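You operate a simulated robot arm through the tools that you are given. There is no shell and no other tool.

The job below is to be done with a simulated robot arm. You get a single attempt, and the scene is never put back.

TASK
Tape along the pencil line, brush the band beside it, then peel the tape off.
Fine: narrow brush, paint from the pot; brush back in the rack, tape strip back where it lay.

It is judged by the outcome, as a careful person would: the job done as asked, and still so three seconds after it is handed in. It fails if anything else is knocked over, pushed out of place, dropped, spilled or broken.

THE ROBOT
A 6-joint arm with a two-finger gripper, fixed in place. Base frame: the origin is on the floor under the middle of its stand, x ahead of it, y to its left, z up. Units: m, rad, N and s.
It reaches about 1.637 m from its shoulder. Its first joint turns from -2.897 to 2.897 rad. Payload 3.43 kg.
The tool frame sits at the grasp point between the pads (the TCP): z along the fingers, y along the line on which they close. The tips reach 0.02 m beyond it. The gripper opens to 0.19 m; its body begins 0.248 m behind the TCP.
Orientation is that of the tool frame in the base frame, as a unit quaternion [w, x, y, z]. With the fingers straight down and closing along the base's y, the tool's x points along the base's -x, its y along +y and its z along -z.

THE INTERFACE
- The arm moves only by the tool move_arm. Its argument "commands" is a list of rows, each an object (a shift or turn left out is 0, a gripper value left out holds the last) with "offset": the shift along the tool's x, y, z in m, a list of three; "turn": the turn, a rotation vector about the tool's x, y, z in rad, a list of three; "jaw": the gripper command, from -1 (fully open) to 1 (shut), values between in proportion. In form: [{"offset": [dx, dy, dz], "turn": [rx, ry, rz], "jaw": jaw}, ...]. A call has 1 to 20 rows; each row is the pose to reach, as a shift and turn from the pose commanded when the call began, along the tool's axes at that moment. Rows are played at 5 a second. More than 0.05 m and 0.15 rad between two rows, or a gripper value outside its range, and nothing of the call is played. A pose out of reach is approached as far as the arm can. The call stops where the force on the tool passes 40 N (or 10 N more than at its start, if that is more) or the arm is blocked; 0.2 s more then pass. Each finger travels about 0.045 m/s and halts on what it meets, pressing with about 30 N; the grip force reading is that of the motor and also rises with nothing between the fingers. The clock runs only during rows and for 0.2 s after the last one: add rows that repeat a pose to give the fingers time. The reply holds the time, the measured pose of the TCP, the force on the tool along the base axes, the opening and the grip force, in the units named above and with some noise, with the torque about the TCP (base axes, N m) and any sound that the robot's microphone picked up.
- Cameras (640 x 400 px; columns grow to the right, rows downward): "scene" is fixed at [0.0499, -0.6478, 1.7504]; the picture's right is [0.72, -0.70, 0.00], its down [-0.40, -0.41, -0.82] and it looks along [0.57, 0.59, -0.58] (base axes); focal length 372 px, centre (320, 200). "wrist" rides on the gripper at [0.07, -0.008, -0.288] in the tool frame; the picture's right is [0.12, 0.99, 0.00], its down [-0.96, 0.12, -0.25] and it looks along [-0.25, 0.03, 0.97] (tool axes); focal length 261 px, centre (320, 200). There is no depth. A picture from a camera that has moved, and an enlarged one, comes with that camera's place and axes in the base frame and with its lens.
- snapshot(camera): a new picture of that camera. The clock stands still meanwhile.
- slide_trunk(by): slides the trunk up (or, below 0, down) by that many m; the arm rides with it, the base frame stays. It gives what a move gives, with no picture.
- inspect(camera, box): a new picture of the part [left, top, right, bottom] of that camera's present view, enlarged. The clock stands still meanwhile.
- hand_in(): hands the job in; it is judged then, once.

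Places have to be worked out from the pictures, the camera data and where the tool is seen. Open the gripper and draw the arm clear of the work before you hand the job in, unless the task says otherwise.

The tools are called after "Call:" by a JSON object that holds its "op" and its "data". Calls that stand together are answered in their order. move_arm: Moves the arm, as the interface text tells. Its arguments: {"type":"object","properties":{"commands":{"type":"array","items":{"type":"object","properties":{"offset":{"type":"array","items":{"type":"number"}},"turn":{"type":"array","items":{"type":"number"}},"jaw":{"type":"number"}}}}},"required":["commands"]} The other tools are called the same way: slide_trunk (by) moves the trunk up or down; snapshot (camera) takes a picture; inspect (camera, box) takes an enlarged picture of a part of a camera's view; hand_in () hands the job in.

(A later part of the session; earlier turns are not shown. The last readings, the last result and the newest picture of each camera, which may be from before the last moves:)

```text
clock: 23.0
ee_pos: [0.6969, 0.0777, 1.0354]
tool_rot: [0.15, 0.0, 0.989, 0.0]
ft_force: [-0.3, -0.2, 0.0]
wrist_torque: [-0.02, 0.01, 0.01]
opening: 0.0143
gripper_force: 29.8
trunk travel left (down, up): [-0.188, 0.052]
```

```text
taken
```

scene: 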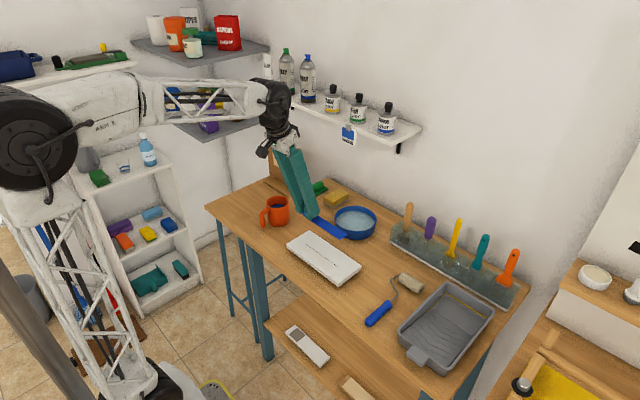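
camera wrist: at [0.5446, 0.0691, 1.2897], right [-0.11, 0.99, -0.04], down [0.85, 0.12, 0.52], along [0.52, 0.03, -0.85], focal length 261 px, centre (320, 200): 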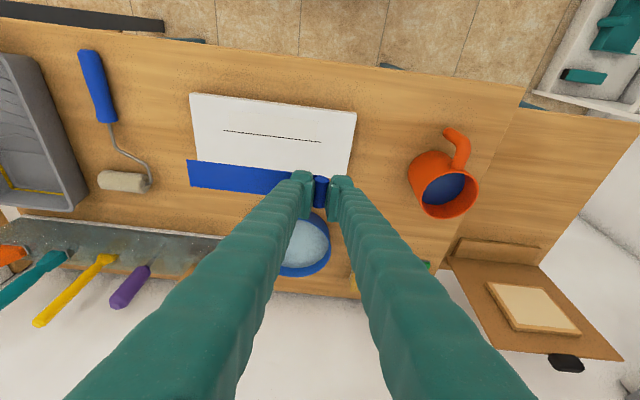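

The strip is held above the board. I zoom to measure both the line and the strip's near edge from this viewpoint.

Call:
{"op": "inspect", "data": {"camera": "wrist", "box": [180, 80, 370, 200]}}

Call:
{"op": "inspect", "data": {"camera": "wrist", "box": [400, 110, 500, 230]}}

```text
3.33 times, centred on (275, 140) of wrist
camera zoom: at [0.5446, 0.0691, 1.2897], right [-0.11, 0.99, -0.04], down [0.85, 0.12, 0.52], along [0.52, 0.03, -0.85], focal length 869 px, centre (470, 400)
```

zoom: 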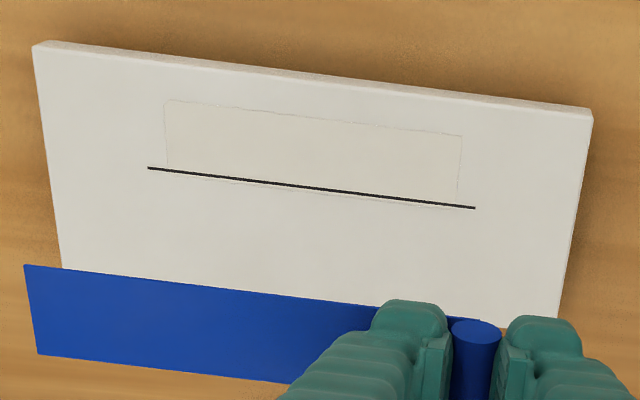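

```text
3.33 times, centred on (450, 170) of wrist
camera zoom: at [0.5446, 0.0691, 1.2897], right [-0.11, 0.99, -0.04], down [0.85, 0.12, 0.52], along [0.52, 0.03, -0.85], focal length 869 px, centre (-113, 300)
```

zoom: 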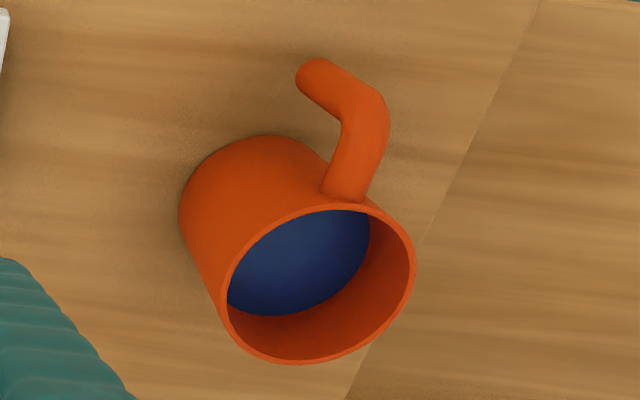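

Line again at x≈0.683, y −0.081…0.073; strip near edge about x 0.682, end at y≈−0.083. I descend to about 1 cm above the board and re-check.

Call:
{"op": "move_arm", "data": {"commands": [{"offset": [0.0098, 0, 0.0315]}, {"offset": [0.0196, 0, 0.063]}, {"offset": [0.0275, 0, 0.089]}, {"offset": [0.0325, 0, 0.1051]}, {"offset": [0.0325, 0, 0.1051]}]}}

Call:
{"op": "inspect", "data": {"camera": "wrist", "box": [130, 100, 370, 250]}}

Call:
{"op": "inspect", "data": {"camera": "scene", "box": [280, 190, 380, 270]}}

```text
clock: 24.2
ee_pos: [0.6954, 0.0762, 0.9252]
tool_rot: [0.15, -0.001, 0.989, 0.0]
ft_force: [0.4, 0.2, -0.2]
wrist_torque: [-0.01, -0.01, 0.0]
opening: 0.014
gripper_force: 30.0
trunk travel left (down, up): [-0.188, 0.052]
```

```text
2.67 times, centred on (250, 175) of wrist
camera zoom: at [0.5429, 0.0676, 1.1785], right [-0.11, 0.99, -0.04], down [0.85, 0.12, 0.52], along [0.52, 0.03, -0.85], focal length 695 px, centre (507, 267)
```

zoom: 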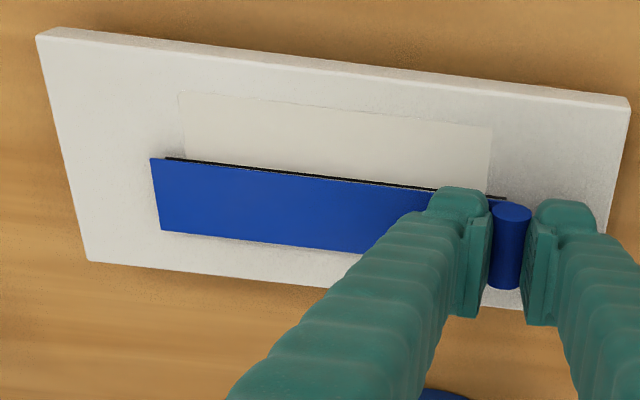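

```text
5.00 times, centred on (330, 230) of scene
camera zoom: at [0.0499, -0.6478, 1.7504], right [0.72, -0.7, 0.0], down [-0.4, -0.41, -0.82], along [0.57, 0.59, -0.58], focal length 1859 px, centre (270, 50)
```

zoom: 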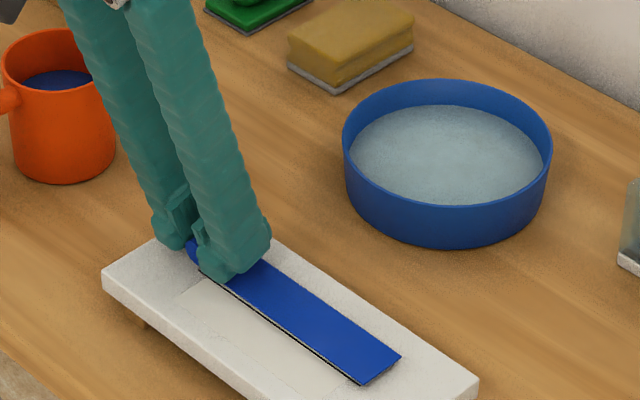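

The strip edge is about 2 mm short of the line (toward the robot) and can shift 4 mm in +y to keep the roll clear of the band. I correct and lower to about 2 mm above the board.

Call:
{"op": "move_arm", "data": {"commands": [{"offset": [-0.0015, 0.004, 0.0006]}, {"offset": [0.0003, 0.004, 0.0078]}, {"offset": [0.0003, 0.004, 0.0078]}, {"offset": [0.0003, 0.004, 0.0078]}]}}

Call:
{"op": "inspect", "data": {"camera": "wrist", "box": [160, 120, 260, 190]}}

Call:
{"op": "inspect", "data": {"camera": "wrist", "box": [240, 130, 360, 220]}}

Call:
{"op": "inspect", "data": {"camera": "scene", "box": [295, 225, 365, 275]}}

```text
clock: 25.2
ee_pos: [0.6973, 0.081, 0.9178]
tool_rot: [0.15, 0.001, 0.989, 0.0]
ft_force: [0.0, 0.0, 6.9]
wrist_torque: [-0.02, 0.03, -0.03]
opening: 0.0137
gripper_force: 30.2
trunk travel left (down, up): [-0.188, 0.052]
```

```text
5.71 times, centred on (210, 155) of wrist
camera zoom: at [0.5459, 0.072, 1.1718], right [-0.11, 0.99, -0.04], down [0.85, 0.12, 0.52], along [0.52, 0.03, -0.85], focal length 1489 px, centre (949, 457)
```

zoom: 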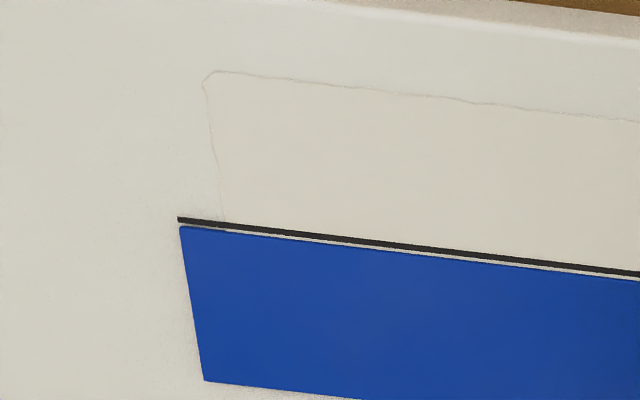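

```text
4.44 times, centred on (300, 175) of wrist
camera zoom: at [0.5459, 0.072, 1.1718], right [-0.11, 0.99, -0.04], down [0.85, 0.12, 0.52], along [0.52, 0.03, -0.85], focal length 1158 px, centre (409, 311)
```

zoom: 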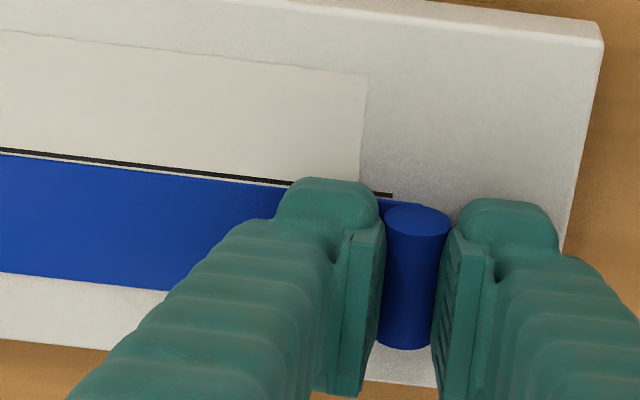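

```text
8.00 times, centred on (330, 250) of scene
camera zoom: at [0.0499, -0.6478, 1.7504], right [0.72, -0.7, 0.0], down [-0.4, -0.41, -0.82], along [0.57, 0.59, -0.58], focal length 2975 px, centre (240, -200)
```

zoom: 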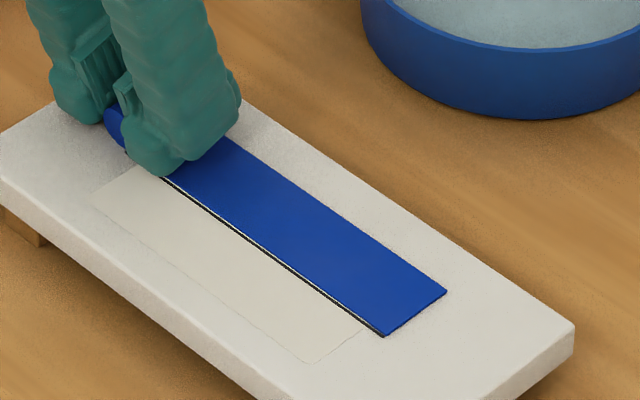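

Contact (7 N) with the strip flat on the board at z≈0.894; a sliver of about 1 mm shows between line and tape edge. I lift 3 mm, shift −1.2 mm in x and set down again.

Call:
{"op": "move_arm", "data": {"commands": [{"offset": [-0.0009, 0, -0.0029]}, {"offset": [0.0003, 0, -0.0033]}, {"offset": [0.0003, 0, -0.0033]}, {"offset": [0.0009, 0, -0.0014]}, {"offset": [0.0009, 0, -0.0014]}]}}

Call:
{"op": "inspect", "data": {"camera": "wrist", "box": [160, 120, 260, 190]}}

Call:
{"op": "inspect", "data": {"camera": "scene", "box": [310, 235, 350, 265]}}

```text
clock: 26.4
ee_pos: [0.6973, 0.0805, 0.9193]
tool_rot: [0.15, 0.0, 0.989, -0.001]
ft_force: [0.3, -1.2, -1.4]
wrist_torque: [-0.03, 0.04, -0.01]
opening: 0.0138
gripper_force: 29.6
trunk travel left (down, up): [-0.188, 0.052]
```

```text
5.71 times, centred on (210, 155) of wrist
camera zoom: at [0.5453, 0.0724, 1.1736], right [-0.11, 0.99, -0.04], down [0.85, 0.12, 0.52], along [0.52, 0.03, -0.85], focal length 1489 px, centre (949, 457)
```

zoom: 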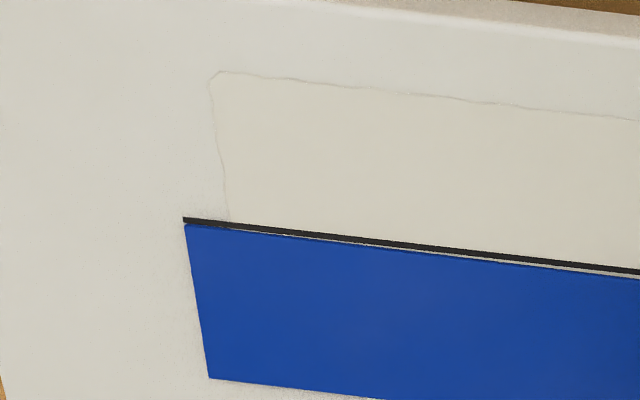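

```text
13.33 times, centred on (330, 250) of scene
camera zoom: at [0.0499, -0.6478, 1.7504], right [0.72, -0.7, 0.0], down [-0.4, -0.41, -0.82], along [0.57, 0.59, -0.58], focal length 4958 px, centre (187, -467)
```

zoom: 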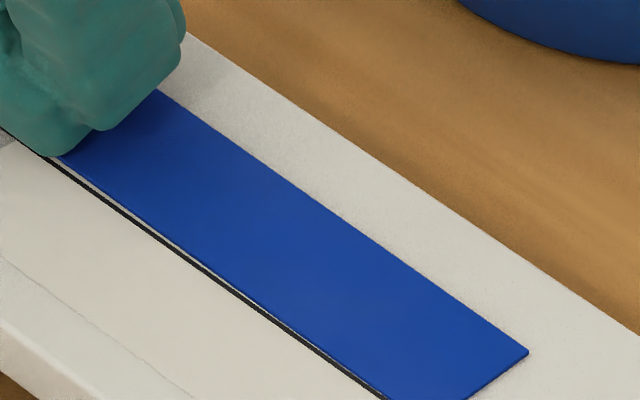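

The tape edge now nearly abuts the line at the far end, with a slight wedge toward the roll. I turn it by about 0.3° and shift −0.8 mm in x while setting down.

Call:
{"op": "move_arm", "data": {"commands": [{"offset": [0.0008, 0, -0.0002], "turn": [-0.0016, 0, -0.0052]}, {"offset": [0.0014, 0, 0.0019], "turn": [-0.0016, 0, -0.0052]}, {"offset": [0.0014, 0, 0.0019], "turn": [-0.0016, 0, -0.0052]}, {"offset": [0.0014, 0, 0.0019], "turn": [-0.0016, 0, -0.0052]}]}}

Call:
{"op": "inspect", "data": {"camera": "wrist", "box": [160, 120, 260, 190]}}

Call:
{"op": "inspect", "data": {"camera": "wrist", "box": [220, 130, 340, 210]}}

Call:
{"op": "inspect", "data": {"camera": "scene", "box": [310, 235, 350, 265]}}

```text
clock: 27.4
ee_pos: [0.6967, 0.0807, 0.917]
tool_rot: [0.15, -0.002, 0.989, -0.001]
ft_force: [0.8, -0.6, 9.3]
wrist_torque: [-0.04, -0.03, -0.02]
opening: 0.0138
gripper_force: 30.3
trunk travel left (down, up): [-0.188, 0.052]
```

```text
5.71 times, centred on (210, 155) of wrist
camera zoom: at [0.5445, 0.0727, 1.1716], right [-0.12, 0.99, -0.04], down [0.84, 0.12, 0.52], along [0.52, 0.03, -0.85], focal length 1489 px, centre (949, 457)
```

zoom: 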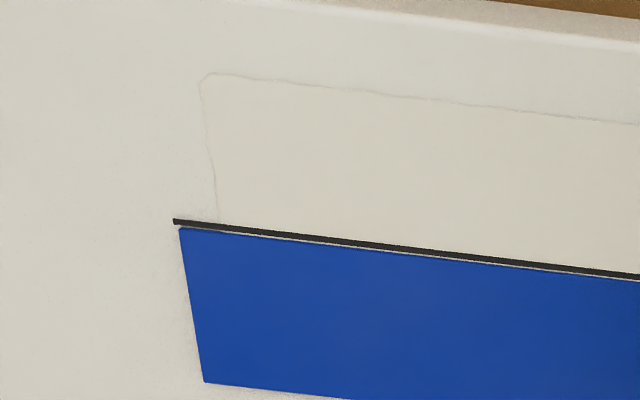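

```text
5.00 times, centred on (280, 170) of wrist
camera zoom: at [0.5445, 0.0727, 1.1716], right [-0.12, 0.99, -0.04], down [0.84, 0.12, 0.52], along [0.52, 0.03, -0.85], focal length 1303 px, centre (520, 350)
```

zoom: 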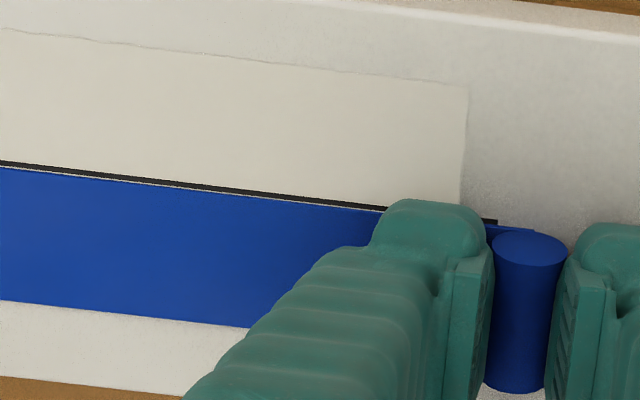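

```text
13.33 times, centred on (330, 250) of scene
camera zoom: at [0.0499, -0.6478, 1.7504], right [0.72, -0.7, 0.0], down [-0.4, -0.41, -0.82], along [0.57, 0.59, -0.58], focal length 4958 px, centre (187, -467)
```

zoom: 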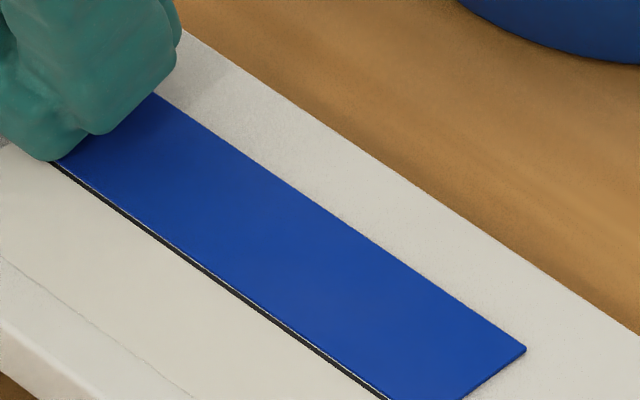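

The tape edge now runs parallel to the line, within about half a millimetre of its far edge. I ease the pressure and open the fingers slightly to release.

Call:
{"op": "move_arm", "data": {"commands": [{"offset": [-0.0002, 0, -0.0006]}, {"offset": [-0.0002, 0, -0.0006], "jaw": 0.8}, {"offset": [-0.0002, 0, -0.0006], "jaw": 0.65}, {"offset": [-0.0002, 0, -0.0006], "jaw": 0.5}, {"offset": [-0.0002, 0, -0.0006], "jaw": 0.5}, {"offset": [-0.0002, 0, -0.0006], "jaw": 0.5}]}}

Call:
{"op": "inspect", "data": {"camera": "wrist", "box": [160, 110, 360, 235]}}

```text
clock: 28.8
ee_pos: [0.6976, 0.0814, 0.9178]
tool_rot: [0.15, -0.003, 0.989, 0.001]
ft_force: [0.8, 0.5, 0.7]
wrist_torque: [-0.02, -0.05, -0.03]
opening: 0.0473
gripper_force: 0.0
trunk travel left (down, up): [-0.188, 0.052]
```

```text
3.20 times, centred on (260, 172) of wrist
camera zoom: at [0.5453, 0.0724, 1.1718], right [-0.12, 0.99, -0.04], down [0.85, 0.12, 0.52], along [0.52, 0.03, -0.85], focal length 834 px, centre (512, 288)
```

zoom: 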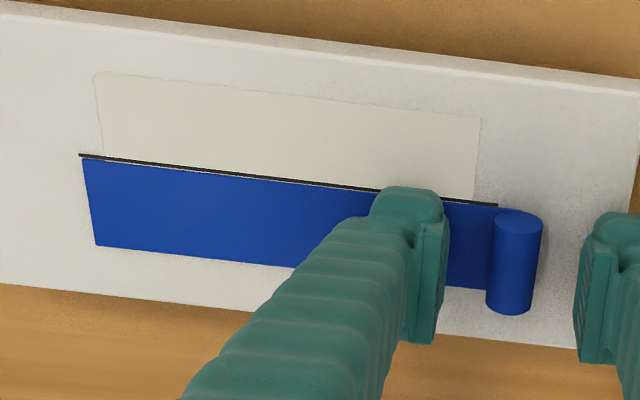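

The tape lies in place, released. I rise 8 cm straight up and straighten the gripper, then look again.

Call:
{"op": "move_arm", "data": {"commands": [{"offset": [-0.003, 0, -0.0096]}, {"offset": [-0.0089, 0, -0.0287]}, {"offset": [-0.0165, 0, -0.0535]}, {"offset": [-0.0236, 0, -0.0764]}, {"offset": [-0.0236, 0, -0.0764], "turn": [0.0008, 0.1, 0.0026]}, {"offset": [-0.0236, 0, -0.0764], "turn": [0.0016, 0.2, 0.0052]}, {"offset": [-0.0236, 0, -0.0764], "turn": [0.0016, 0.3, 0.0052], "jaw": 1.0}, {"offset": [-0.0236, 0, -0.0764], "turn": [0.0016, 0.3, 0.0052], "jaw": 1.0}, {"offset": [-0.0236, 0, -0.0764], "turn": [0.0016, 0.3, 0.0052], "jaw": 1.0}, {"offset": [-0.0236, 0, -0.0764], "turn": [0.0016, 0.3, 0.0052], "jaw": 1.0}]}}

Call:
{"op": "snapshot", "data": {"camera": "wrist"}}

Call:
{"op": "inspect", "data": {"camera": "scene", "box": [280, 215, 380, 295]}}

```text
clock: 31.0
ee_pos: [0.6968, 0.082, 0.9974]
tool_rot: [0.0, 0.0, 1.0, -0.001]
ft_force: [0.2, 0.1, -0.2]
wrist_torque: [0.02, 0.01, -0.03]
opening: 0.0
gripper_force: 30.4
trunk travel left (down, up): [-0.188, 0.052]
```

```text
taken
camera wrist: at [0.6267, 0.0731, 1.2848], right [-0.12, 0.99, 0.0], down [0.96, 0.12, 0.25], along [0.25, 0.03, -0.97], focal length 261 px, centre (320, 200)
```

wrist: 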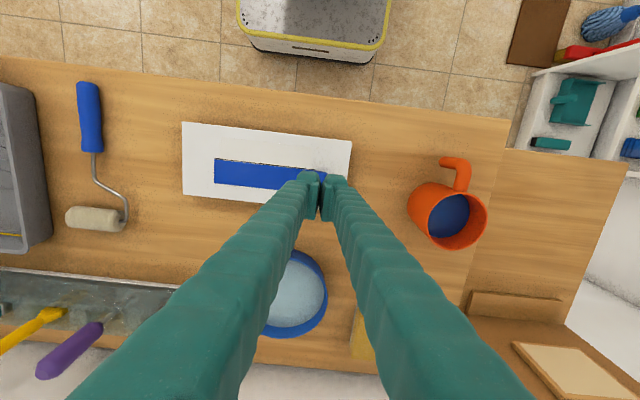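

```text
5.00 times, centred on (330, 255) of scene
camera zoom: at [0.0499, -0.6478, 1.7504], right [0.72, -0.7, 0.0], down [-0.4, -0.41, -0.82], along [0.57, 0.59, -0.58], focal length 1859 px, centre (270, -75)
```

zoom: 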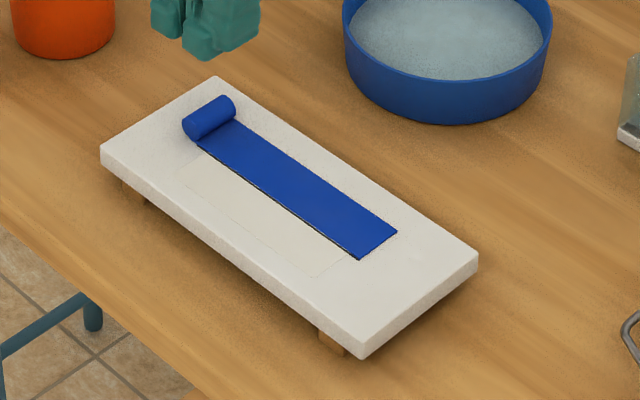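

Tape sits nicely along the line. I press it down gently with the closed fingertips at a few points so that it adheres, first at y≈0.03.

Call:
{"op": "move_arm", "data": {"commands": [{"offset": [-0.004, -0.026, 0.03]}, {"offset": [-0.004, -0.052, 0.0675]}, {"offset": [-0.004, -0.052, 0.075]}, {"offset": [-0.004, -0.052, 0.079]}, {"offset": [-0.004, -0.052, 0.082]}, {"offset": [-0.004, -0.052, 0.0835]}, {"offset": [-0.004, -0.052, 0.0835]}]}}

```text
clock: 32.6
ee_pos: [0.7014, 0.0293, 0.9155]
tool_rot: [0.0, 0.0, 1.0, -0.001]
ft_force: [0.5, -0.5, -0.3]
wrist_torque: [0.02, 0.0, 0.03]
opening: 0.0
gripper_force: 29.9
trunk travel left (down, up): [-0.188, 0.052]
```

Call:
{"op": "move_arm", "data": {"commands": [{"offset": [0, 0, 0.001]}, {"offset": [0, 0, 0.002]}, {"offset": [0, 0, 0.002]}]}}

```text
clock: 33.4
ee_pos: [0.7014, 0.0291, 0.9141]
tool_rot: [0.0, 0.0, 1.0, 0.0]
ft_force: [-0.7, -0.4, 14.7]
wrist_torque: [0.02, -0.02, -0.01]
opening: 0.0061
gripper_force: 29.8
trunk travel left (down, up): [-0.188, 0.052]
```

Pressed with 15 N at tip height ≈0.8945 (tape top). I lift, move on and press lightly at two more points.

Call:
{"op": "move_arm", "data": {"commands": [{"offset": [0, 0, -0.008]}, {"offset": [0, -0.045, -0.008]}, {"offset": [0, -0.045, -0.002]}, {"offset": [0, -0.045, -0.0006]}, {"offset": [0, -0.045, -0.0006]}, {"offset": [0, -0.045, -0.008]}, {"offset": [0, -0.085, -0.008]}, {"offset": [0, -0.085, -0.002]}, {"offset": [0, -0.085, -0.0006]}, {"offset": [0, -0.085, -0.0006]}]}}

```text
clock: 35.6
ee_pos: [0.7004, -0.0538, 0.9132]
tool_rot: [0.001, 0.001, 1.0, 0.0]
ft_force: [0.8, 1.5, 4.6]
wrist_torque: [0.05, 0.03, -0.03]
opening: 0.0061
gripper_force: 29.7
trunk travel left (down, up): [-0.188, 0.052]
```

The opening reads 0.006 though closed, so I lift and check that nothing is caught between the fingers.

Call:
{"op": "move_arm", "data": {"commands": [{"offset": [0, 0, -0.01]}, {"offset": [0, 0, -0.04]}, {"offset": [0, 0, -0.04]}]}}

Call:
{"op": "snapshot", "data": {"camera": "wrist"}}

Call:
{"op": "inspect", "data": {"camera": "wrist", "box": [260, 130, 420, 230]}}

Call:
{"op": "inspect", "data": {"camera": "scene", "box": [280, 190, 380, 290]}}

```text
clock: 36.4
ee_pos: [0.6981, -0.0556, 0.9535]
tool_rot: [-0.001, 0.0, 1.0, -0.001]
ft_force: [0.7, 0.5, 0.4]
wrist_torque: [-0.01, 0.04, 0.0]
opening: 0.0
gripper_force: 29.6
trunk travel left (down, up): [-0.188, 0.052]
```

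```text
taken
camera wrist: at [0.6286, -0.0641, 1.2416], right [-0.12, 0.99, 0.0], down [0.96, 0.12, 0.25], along [0.25, 0.03, -0.97], focal length 261 px, centre (320, 200)
```

wrist: 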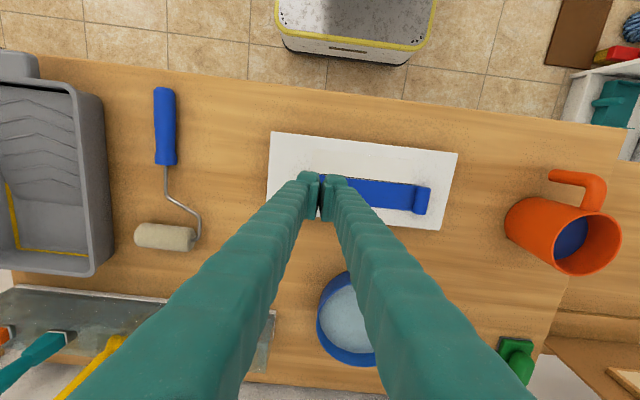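

```text
4.00 times, centred on (340, 180) of wrist
camera zoom: at [0.6286, -0.0641, 1.2416], right [-0.12, 0.99, 0.0], down [0.96, 0.12, 0.25], along [0.25, 0.03, -0.97], focal length 1043 px, centre (240, 280)
```

zoom: 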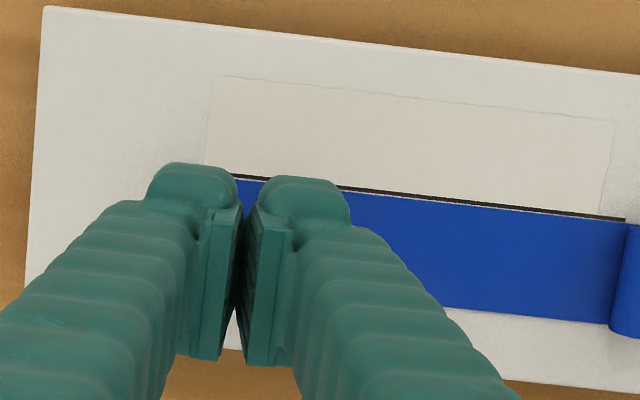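

```text
4.00 times, centred on (330, 240) of scene
camera zoom: at [0.0499, -0.6478, 1.7504], right [0.72, -0.7, 0.0], down [-0.4, -0.41, -0.82], along [0.57, 0.59, -0.58], focal length 1488 px, centre (280, 40)
```

zoom: 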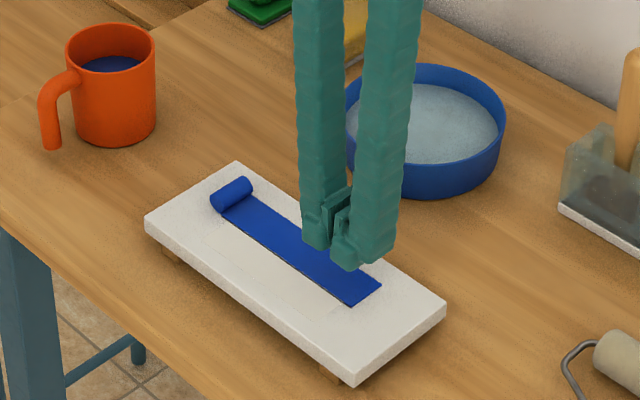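

Nothing is caught; opening is back to 0 and the tape is undisturbed. The teal brush triangulates to (0.957, −0.401), handle top z≈1.055, ferrule ≈0.92; I rise and go above the rack with a 90° yaw so the pads close on its flat faces.

Call:
{"op": "move_arm", "data": {"commands": [{"offset": [0, 0, -0.04]}, {"offset": [0, 0, -0.08]}, {"offset": [0, 0, -0.12], "jaw": 0.4}, {"offset": [-0.0215, -0.0288, -0.1305], "turn": [0, 0, -0.131], "jaw": 0.4}, {"offset": [-0.043, -0.0576, -0.141], "turn": [0, 0, -0.262], "jaw": 0.4}, {"offset": [-0.0645, -0.0864, -0.1515], "turn": [0, 0, -0.393], "jaw": 0.4}, {"offset": [-0.086, -0.1152, -0.162], "turn": [0, 0, -0.524], "jaw": 0.4}, {"offset": [-0.1075, -0.144, -0.1725], "turn": [0, 0, -0.655], "jaw": 0.4}, {"offset": [-0.129, -0.1728, -0.183], "turn": [0, 0, -0.786], "jaw": 0.4}, {"offset": [-0.1505, -0.2016, -0.1935], "turn": [0, 0, -0.917], "jaw": 0.4}, {"offset": [-0.172, -0.2304, -0.204], "turn": [0, 0, -1.048], "jaw": 0.4}, {"offset": [-0.1935, -0.2592, -0.2145], "turn": [0, 0, -1.179], "jaw": 0.4}, {"offset": [-0.215, -0.288, -0.225], "turn": [0, 0, -1.31], "jaw": 0.4}, {"offset": [-0.2365, -0.3168, -0.2355], "turn": [0, 0, -1.441], "jaw": 0.4}, {"offset": [-0.258, -0.3455, -0.2465], "turn": [0, 0, -1.5708], "jaw": 0.4}, {"offset": [-0.258, -0.3455, -0.2465], "turn": [0, 0, -1.5708], "jaw": 0.4}]}}

Call:
{"op": "snapshot", "data": {"camera": "wrist"}}

Call:
{"op": "snapshot", "data": {"camera": "scene"}}

```text
clock: 39.8
ee_pos: [0.9226, -0.3854, 1.1636]
tool_rot: [0.0, 0.708, -0.706, 0.003]
ft_force: [-0.5, -0.5, 0.9]
wrist_torque: [-0.03, -0.12, 0.03]
opening: 0.0571
gripper_force: 0.0
out of reach, approached as far as the arm can: row 14, 15, 16
trunk travel left (down, up): [-0.188, 0.052]
```

```text
taken
camera wrist: at [0.9305, -0.4543, 1.4517], right [-0.99, -0.12, 0.0], down [-0.12, 0.96, 0.24], along [-0.02, 0.24, -0.97], focal length 261 px, centre (320, 200)
```

wrist: 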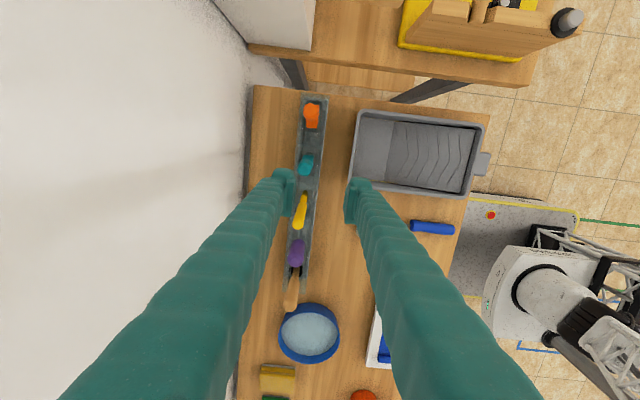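

```text
taken
```

scene: 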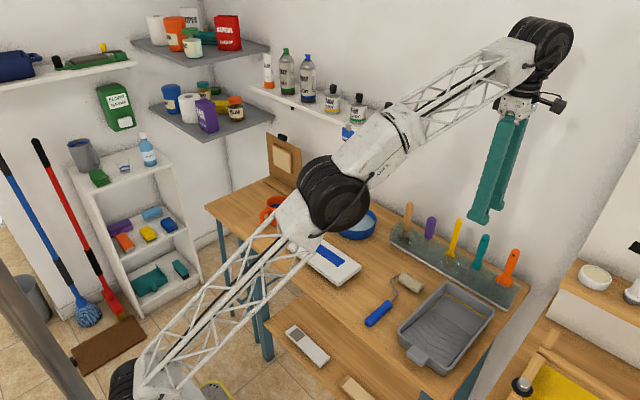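

The target was slightly out of reach at z=1.2 (arm stretched), stopping at (0.923, −0.385, 1.164). Lower heights are nearer the shoulder, so I descend to a commanded z of about 1.12, still above the handle top at 1.055.

Call:
{"op": "move_arm", "data": {"commands": [{"offset": [0, 0, 0.03]}, {"offset": [0, 0, 0.06]}, {"offset": [0, 0, 0.08]}, {"offset": [0, 0, 0.08]}]}}

Call:
{"op": "snapshot", "data": {"camera": "wrist"}}

Call:
{"op": "inspect", "data": {"camera": "scene", "box": [420, 130, 560, 310]}}

```text
clock: 40.8
ee_pos: [0.9224, -0.3847, 1.0858]
tool_rot: [0.001, 0.708, -0.707, 0.001]
ft_force: [0.6, 1.1, -0.9]
wrist_torque: [-0.03, -0.01, 0.01]
opening: 0.0572
gripper_force: 0.0
trunk travel left (down, up): [-0.188, 0.052]
```

```text
taken
camera wrist: at [0.9312, -0.4557, 1.3737], right [-0.99, -0.12, 0.0], down [-0.12, 0.96, 0.25], along [-0.03, 0.24, -0.97], focal length 261 px, centre (320, 200)
```

wrist: 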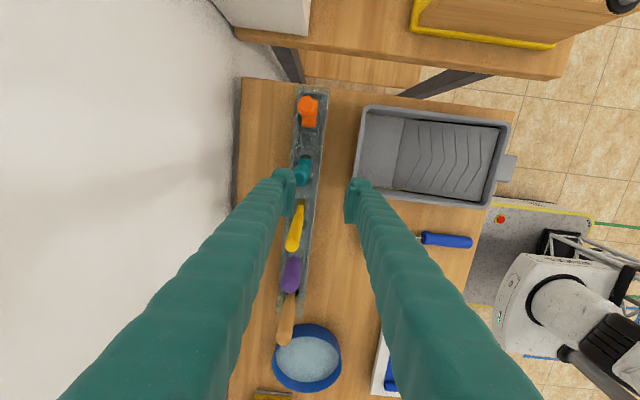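

```text
2.22 times, centred on (490, 220) of scene
camera zoom: at [0.0499, -0.6478, 1.7504], right [0.72, -0.7, 0.0], down [-0.4, -0.41, -0.82], along [0.57, 0.59, -0.58], focal length 826 px, centre (-58, 156)
```

zoom: 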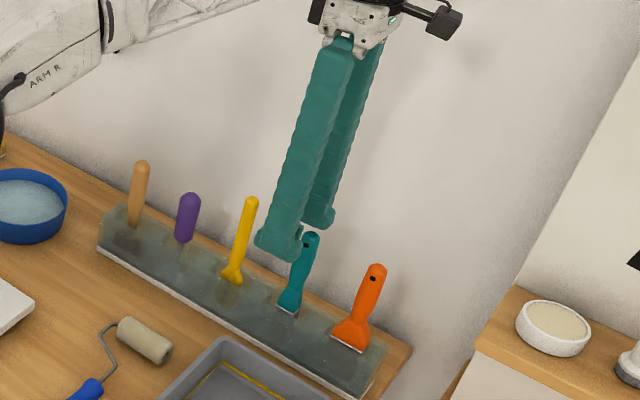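

The commanded pose snapped to the reachable one, so I'm at (0.923, −0.386, 1.086), tips just above handle height. I zoom on the teal brush from here to localise it.

Call:
{"op": "inspect", "data": {"camera": "wrist", "box": [270, 80, 390, 220]}}

Call:
{"op": "inspect", "data": {"camera": "scene", "box": [470, 210, 540, 290]}}

```text
2.86 times, centred on (330, 150) of wrist
camera zoom: at [0.9312, -0.4557, 1.3737], right [-0.99, -0.12, 0.0], down [-0.12, 0.96, 0.25], along [-0.03, 0.24, -0.97], focal length 745 px, centre (291, 343)
```

zoom: 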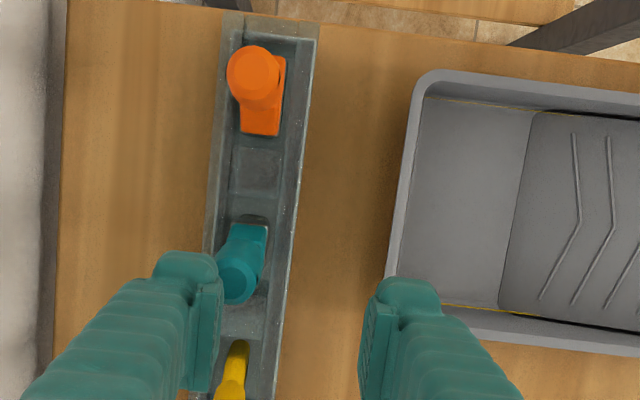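

```text
5.00 times, centred on (505, 250) of scene
camera zoom: at [0.0499, -0.6478, 1.7504], right [0.72, -0.7, 0.0], down [-0.4, -0.41, -0.82], along [0.57, 0.59, -0.58], focal length 1859 px, centre (-605, -50)
```

zoom: 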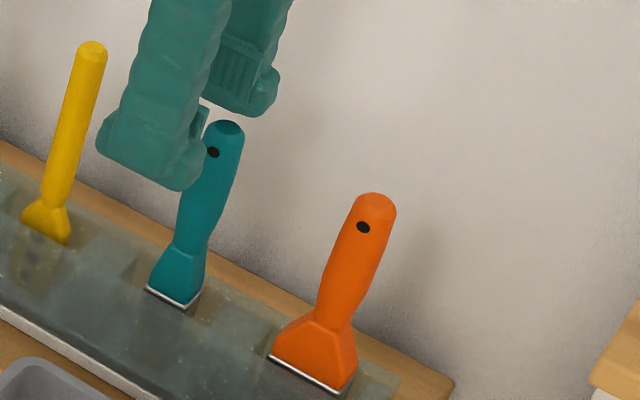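

From here the handle top is at about (0.947, −0.397). For more reach while lifting the brush straight up, I slide the trunk up 5 cm (gripper rises with it, away from everything).

Call:
{"op": "slide_trunk", "data": {"by": 0.05}}

```text
clock: 41.7
ee_pos: [0.9212, -0.385, 1.1361]
tool_rot: [0.001, -0.707, 0.707, 0.0]
ft_force: [-0.4, 0.5, -0.1]
wrist_torque: [0.02, 0.01, -0.01]
opening: 0.0572
gripper_force: 0.1
trunk travel left (down, up): [-0.238, 0.002]
```

Trunk is up. I align over the handle at (0.947, −0.398), z≈1.10, and look again.

Call:
{"op": "move_arm", "data": {"commands": [{"offset": [0.006, -0.012, 0.015]}, {"offset": [0.0125, -0.024, 0.036]}, {"offset": [0.0125, -0.024, 0.036]}]}}

Call:
{"op": "inspect", "data": {"camera": "wrist", "box": [260, 120, 380, 220]}}

Call:
{"op": "inspect", "data": {"camera": "scene", "box": [450, 180, 540, 280]}}

```text
clock: 42.5
ee_pos: [0.9477, -0.3987, 1.0969]
tool_rot: [0.001, 0.707, -0.707, 0.0]
ft_force: [1.1, -0.8, -0.6]
wrist_torque: [0.02, 0.09, -0.01]
opening: 0.0571
gripper_force: 0.1
trunk travel left (down, up): [-0.238, 0.002]
```

```text
4.00 times, centred on (320, 170) of wrist
camera zoom: at [0.9553, -0.4683, 1.3856], right [-0.99, -0.12, 0.0], down [-0.12, 0.96, 0.25], along [-0.03, 0.25, -0.97], focal length 1043 px, centre (320, 320)
```

zoom: 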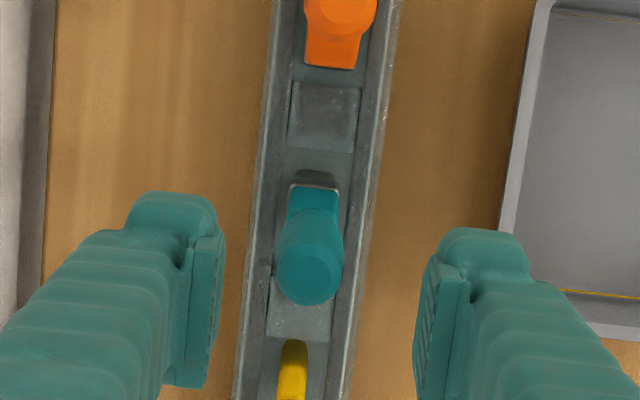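

```text
4.00 times, centred on (495, 230) of scene
camera zoom: at [0.0499, -0.6478, 1.7504], right [0.72, -0.7, 0.0], down [-0.4, -0.41, -0.82], along [0.57, 0.59, -0.58], focal length 1488 px, centre (-380, 80)
```

zoom: 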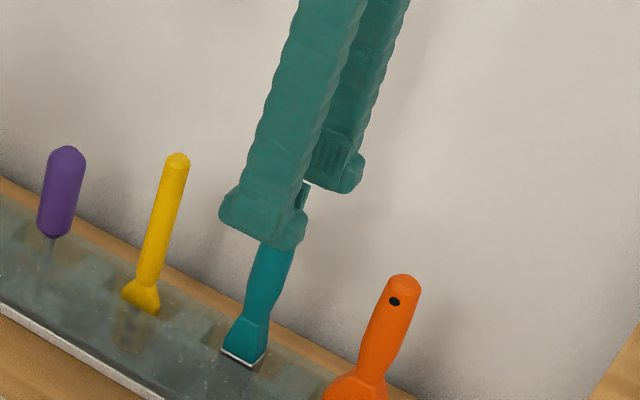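

Handle axis at about (0.950, −0.397). I shift the last 3 mm and descend to grip height z≈1.012.

Call:
{"op": "move_arm", "data": {"commands": [{"offset": [-0.0013, -0.0027, 0.02]}, {"offset": [-0.0013, -0.0027, 0.045]}, {"offset": [-0.0013, -0.0027, 0.07]}, {"offset": [-0.0013, -0.0027, 0.0855]}, {"offset": [-0.0013, -0.0027, 0.0855]}]}}

Call:
{"op": "inspect", "data": {"camera": "wrist", "box": [260, 120, 380, 220]}}

Call:
{"op": "inspect", "data": {"camera": "scene", "box": [450, 200, 530, 280]}}

```text
clock: 43.7
ee_pos: [0.9496, -0.3978, 1.013]
tool_rot: [0.0, -0.707, 0.707, 0.0]
ft_force: [0.5, -0.3, 0.2]
wrist_torque: [-0.01, 0.0, 0.02]
opening: 0.0572
gripper_force: 0.1
trunk travel left (down, up): [-0.238, 0.002]
```

```text
4.00 times, centred on (320, 170) of wrist
camera zoom: at [0.9577, -0.4679, 1.3003], right [-0.99, -0.12, 0.0], down [-0.12, 0.96, 0.25], along [-0.03, 0.24, -0.97], focal length 1043 px, centre (320, 320)
```

zoom: 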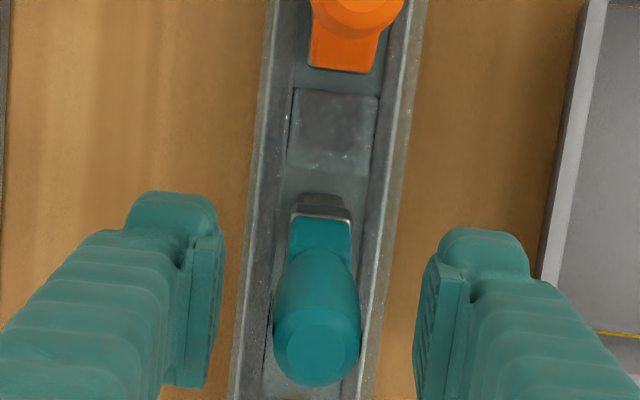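

```text
5.00 times, centred on (490, 240) of scene
camera zoom: at [0.0499, -0.6478, 1.7504], right [0.72, -0.7, 0.0], down [-0.4, -0.41, -0.82], along [0.57, 0.59, -0.58], focal length 1859 px, centre (-530, 0)
```

zoom: 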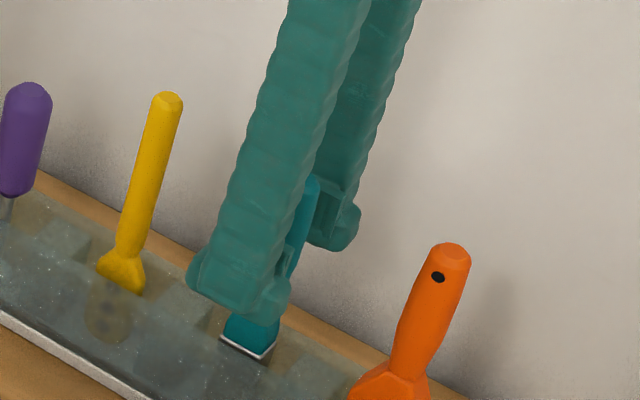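

The handle stands centred between the pads. I record this pose (0.9497, −0.3979, 1.0123) for the return and close the fingers.

Call:
{"op": "move_arm", "data": {"commands": [{"offset": [0, 0, 0], "jaw": 0.6}, {"offset": [0, 0, 0], "jaw": 0.75}, {"offset": [0, 0, 0], "jaw": 0.9}, {"offset": [0, 0, 0], "jaw": 1.0}, {"offset": [0, 0, 0], "jaw": 1.0}, {"offset": [0, 0, 0], "jaw": 1.0}, {"offset": [0, 0, 0], "jaw": 1.0}]}}

Call:
{"op": "inspect", "data": {"camera": "wrist", "box": [260, 120, 380, 220]}}

Call:
{"op": "inspect", "data": {"camera": "scene", "box": [450, 200, 530, 280]}}

```text
clock: 45.3
ee_pos: [0.9492, -0.3977, 1.0137]
tool_rot: [0.0, -0.707, 0.707, 0.0]
ft_force: [1.0, -0.1, 0.4]
wrist_torque: [0.01, -0.01, -0.02]
opening: 0.0204
gripper_force: 29.6
trunk travel left (down, up): [-0.238, 0.002]
```

```text
4.00 times, centred on (320, 170) of wrist
camera zoom: at [0.9577, -0.4679, 1.3004], right [-0.99, -0.12, 0.0], down [-0.12, 0.96, 0.25], along [-0.03, 0.24, -0.97], focal length 1043 px, centre (320, 320)
```

zoom: 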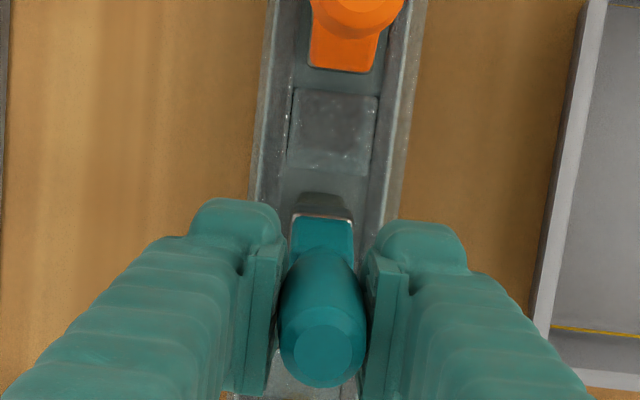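

```text
5.00 times, centred on (490, 240) of scene
camera zoom: at [0.0499, -0.6478, 1.7504], right [0.72, -0.7, 0.0], down [-0.4, -0.41, -0.82], along [0.57, 0.59, -0.58], focal length 1859 px, centre (-530, 0)
```

zoom: 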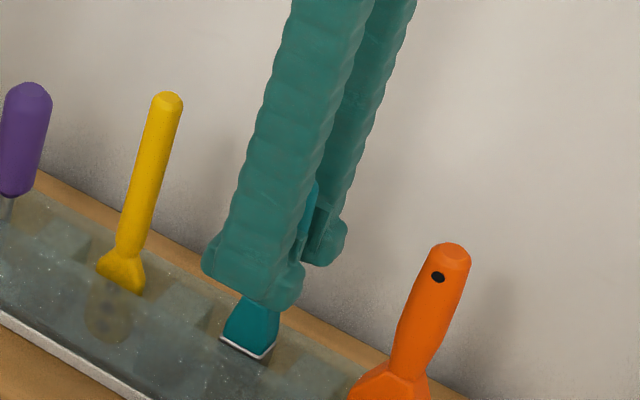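

Gripped (handle 20 mm thick, 30 N). I draw the brush straight up, first 3 cm, checking for binding.

Call:
{"op": "move_arm", "data": {"commands": [{"offset": [0, 0, -0.005]}, {"offset": [0, 0, -0.01]}, {"offset": [0, 0, -0.02]}, {"offset": [0, 0, -0.03]}, {"offset": [0, 0, -0.03]}]}}

Call:
{"op": "inspect", "data": {"camera": "scene", "box": [440, 190, 540, 300]}}

```text
clock: 46.5
ee_pos: [0.9501, -0.3974, 1.0443]
tool_rot: [0.0, -0.707, 0.708, 0.0]
ft_force: [0.4, -0.5, 0.5]
wrist_torque: [0.02, -0.01, 0.0]
opening: 0.0209
gripper_force: 29.7
trunk travel left (down, up): [-0.238, 0.002]
```

```text
3.64 times, centred on (490, 245) of scene
camera zoom: at [0.0499, -0.6478, 1.7504], right [0.72, -0.7, 0.0], down [-0.4, -0.41, -0.82], along [0.57, 0.59, -0.58], focal length 1352 px, centre (-298, 36)
```

zoom: 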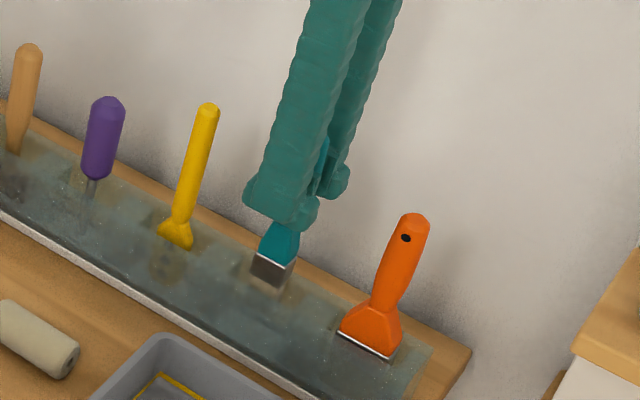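

The brush slides up freely; the metal ferrule is showing. I continue up another 5.5 cm.

Call:
{"op": "move_arm", "data": {"commands": [{"offset": [0, 0, -0.02]}, {"offset": [0, 0, -0.04]}, {"offset": [0, 0, -0.055]}, {"offset": [0, 0, -0.055]}]}}

Call:
{"op": "inspect", "data": {"camera": "scene", "box": [440, 170, 540, 280]}}

Call:
{"op": "inspect", "data": {"camera": "wrist", "box": [260, 100, 380, 220]}}

```text
clock: 47.5
ee_pos: [0.9497, -0.3969, 1.0977]
tool_rot: [0.0, -0.707, 0.707, 0.0]
ft_force: [0.3, 0.8, -0.3]
wrist_torque: [0.01, -0.02, 0.0]
opening: 0.021
gripper_force: 30.2
trunk travel left (down, up): [-0.238, 0.002]
```

```text
3.64 times, centred on (490, 225) of scene
camera zoom: at [0.0499, -0.6478, 1.7504], right [0.72, -0.7, 0.0], down [-0.4, -0.41, -0.82], along [0.57, 0.59, -0.58], focal length 1352 px, centre (-298, 109)
```

zoom: 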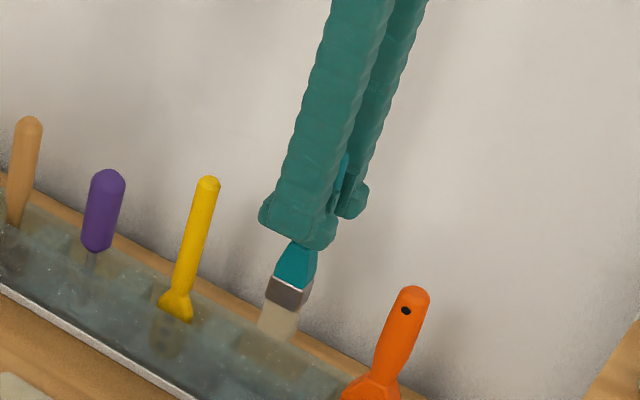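

```text
3.33 times, centred on (320, 160) of wrist
camera zoom: at [0.9586, -0.4667, 1.3867], right [-0.99, -0.12, 0.0], down [-0.12, 0.96, 0.25], along [-0.03, 0.24, -0.97], focal length 869 px, centre (320, 333)
```

zoom: 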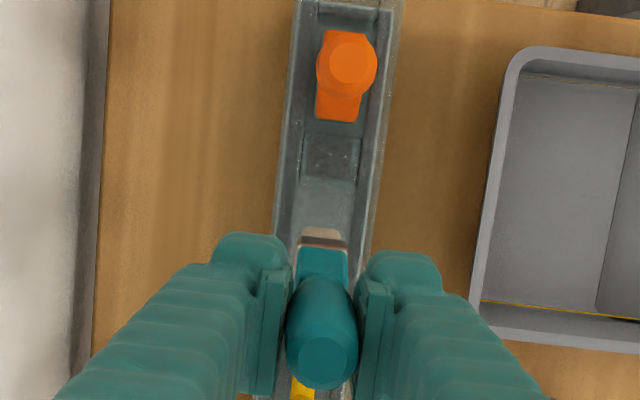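

Cream bristles confirm it is the narrow brush. I lift another 3 cm to clear the slot completely.

Call:
{"op": "move_arm", "data": {"commands": [{"offset": [0, 0, -0.015]}, {"offset": [0, 0, -0.03]}, {"offset": [0, 0, -0.03]}]}}

Call:
{"op": "inspect", "data": {"camera": "scene", "box": [440, 170, 540, 280]}}

```text
clock: 48.3
ee_pos: [0.9488, -0.3977, 1.1297]
tool_rot: [0.0, -0.707, 0.707, 0.0]
ft_force: [-0.1, 0.2, -0.5]
wrist_torque: [0.03, -0.04, -0.01]
opening: 0.0208
gripper_force: 29.4
trunk travel left (down, up): [-0.238, 0.002]
```

```text
3.64 times, centred on (490, 225) of scene
camera zoom: at [0.0499, -0.6478, 1.7504], right [0.72, -0.7, 0.0], down [-0.4, -0.41, -0.82], along [0.57, 0.59, -0.58], focal length 1352 px, centre (-298, 109)
```

zoom: 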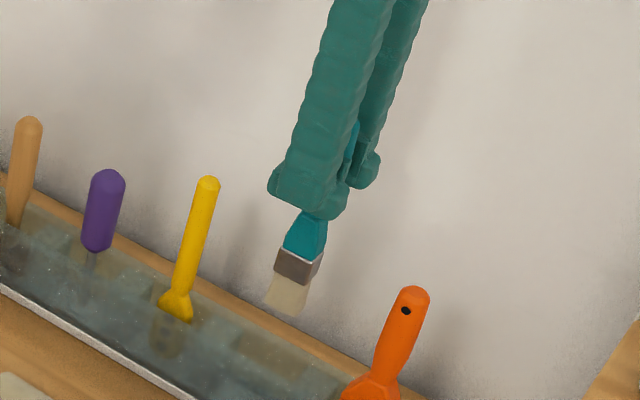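

The brush is fully clear; its bristle tip sits about 0.154 m below the TCP. I back away from the rack, then carry it above the pot at (0.721, 0.272), turning back to yaw 0 on the way.

Call:
{"op": "move_arm", "data": {"commands": [{"offset": [0, 0.04, 0]}, {"offset": [0, 0.085, 0]}, {"offset": [0, 0.13, -0.005]}, {"offset": [0, 0.175, -0.015]}, {"offset": [0, 0.215, -0.03]}, {"offset": [-0.035, 0.2287, -0.045]}, {"offset": [-0.08, 0.2287, -0.06], "turn": [0, 0, 0.12]}, {"offset": [-0.125, 0.2287, -0.07], "turn": [0, 0, 0.24]}, {"offset": [-0.171, 0.2287, -0.07], "turn": [0, 0, 0.36]}, {"offset": [-0.217, 0.2287, -0.07], "turn": [0, 0, 0.48]}, {"offset": [-0.263, 0.2287, -0.07], "turn": [0, 0, 0.6]}, {"offset": [-0.309, 0.2287, -0.07], "turn": [0, 0, 0.72]}, {"offset": [-0.355, 0.2287, -0.07], "turn": [0, 0, 0.84]}, {"offset": [-0.401, 0.2287, -0.07], "turn": [0, 0, 0.96]}, {"offset": [-0.447, 0.2287, -0.07], "turn": [0, 0, 1.08]}, {"offset": [-0.493, 0.2287, -0.07], "turn": [0, 0, 1.2]}, {"offset": [-0.539, 0.2287, -0.07], "turn": [0, 0, 1.32]}, {"offset": [-0.585, 0.2287, -0.07], "turn": [0, 0, 1.44]}, {"offset": [-0.63, 0.2287, -0.07], "turn": [0, 0, 1.5708]}, {"offset": [-0.6697, 0.2287, -0.07], "turn": [0, 0, 1.5708]}]}}

Call:
{"op": "snapshot", "data": {"camera": "wrist"}}

Call:
{"op": "snapshot", "data": {"camera": "scene"}}

```text
clock: 52.5
ee_pos: [0.7231, 0.2762, 1.1994]
tool_rot: [0.001, 0.001, 1.0, 0.0]
ft_force: [0.1, -0.6, -0.5]
wrist_torque: [0.16, -0.06, 0.0]
opening: 0.0209
gripper_force: 30.3
trunk travel left (down, up): [-0.238, 0.002]
```

```text
taken
camera wrist: at [0.6527, 0.2682, 1.4866], right [-0.12, 0.99, 0.0], down [0.96, 0.11, 0.25], along [0.25, 0.03, -0.97], focal length 261 px, centre (320, 200)
```

wrist: 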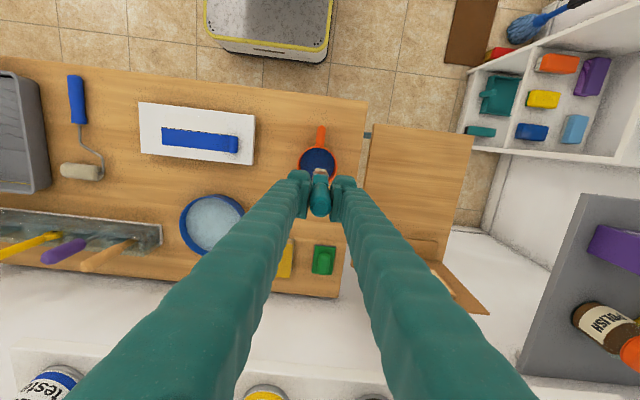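

```text
taken
```

scene: 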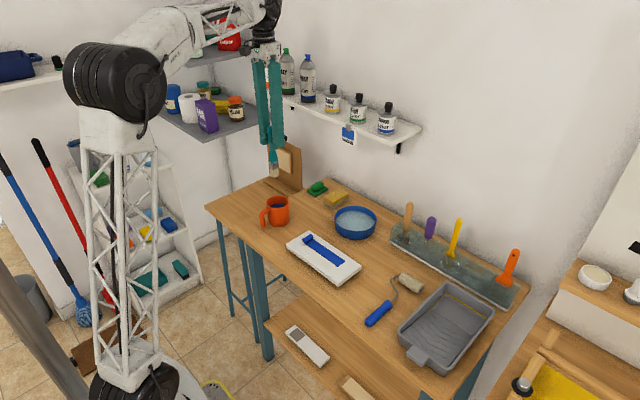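

The brush hangs above the pot. I zoom in to check alignment with the pot opening.

Call:
{"op": "inspect", "data": {"camera": "wrist", "box": [270, 110, 370, 220]}}

Call:
{"op": "inspect", "data": {"camera": "scene", "box": [230, 130, 320, 240]}}

```text
3.64 times, centred on (320, 165) of wrist
camera zoom: at [0.6527, 0.2682, 1.4866], right [-0.12, 0.99, 0.0], down [0.96, 0.11, 0.25], along [0.25, 0.03, -0.97], focal length 948 px, centre (320, 327)
```

zoom: 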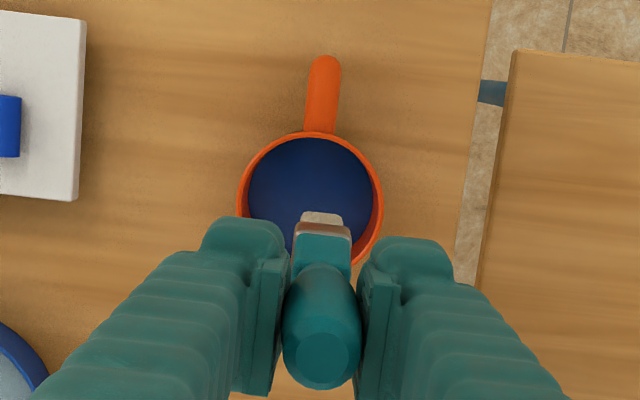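

```text
3.64 times, centred on (275, 185) of scene
camera zoom: at [0.0499, -0.6478, 1.7504], right [0.72, -0.7, 0.0], down [-0.4, -0.41, -0.82], along [0.57, 0.59, -0.58], focal length 1352 px, centre (484, 254)
```

zoom: 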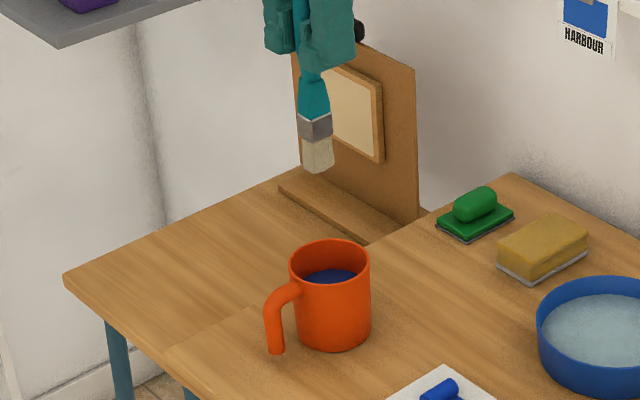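

Pot centre at about (0.720, 0.2715); the brush is 5 mm off in y. I correct and lower until the bristle tip is at rim height.

Call:
{"op": "move_arm", "data": {"commands": [{"offset": [0.003, -0.0045, 0]}, {"offset": [0.003, -0.0045, 0.04]}, {"offset": [0.003, -0.0045, 0.075]}, {"offset": [0.003, -0.0045, 0.095]}, {"offset": [0.003, -0.0045, 0.095]}]}}

Call:
{"op": "inspect", "data": {"camera": "wrist", "box": [260, 110, 380, 220]}}

Call:
{"op": "inspect", "data": {"camera": "scene", "box": [240, 150, 320, 240]}}

```text
clock: 53.7
ee_pos: [0.7182, 0.2718, 1.1035]
tool_rot: [0.0, 0.0, 1.0, 0.0]
ft_force: [0.1, -0.3, -0.5]
wrist_torque: [0.02, 0.01, -0.02]
opening: 0.0206
gripper_force: 29.9
trunk travel left (down, up): [-0.238, 0.002]
```

```text
3.64 times, centred on (320, 165) of wrist
camera zoom: at [0.6478, 0.2632, 1.3903], right [-0.12, 0.99, 0.0], down [0.96, 0.12, 0.25], along [0.25, 0.03, -0.97], focal length 948 px, centre (320, 327)
```

zoom: 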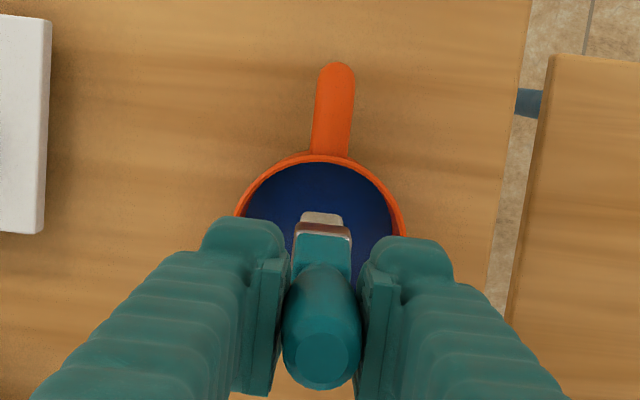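

```text
4.44 times, centred on (280, 195) of scene
camera zoom: at [0.0499, -0.6478, 1.7504], right [0.72, -0.7, 0.0], down [-0.4, -0.41, -0.82], along [0.57, 0.59, -0.58], focal length 1653 px, centre (498, 222)
```

zoom: 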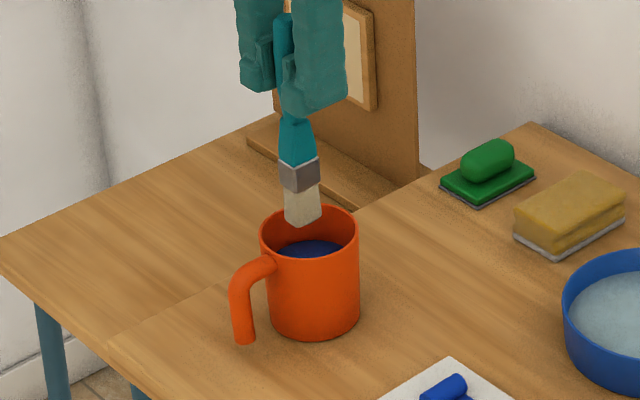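

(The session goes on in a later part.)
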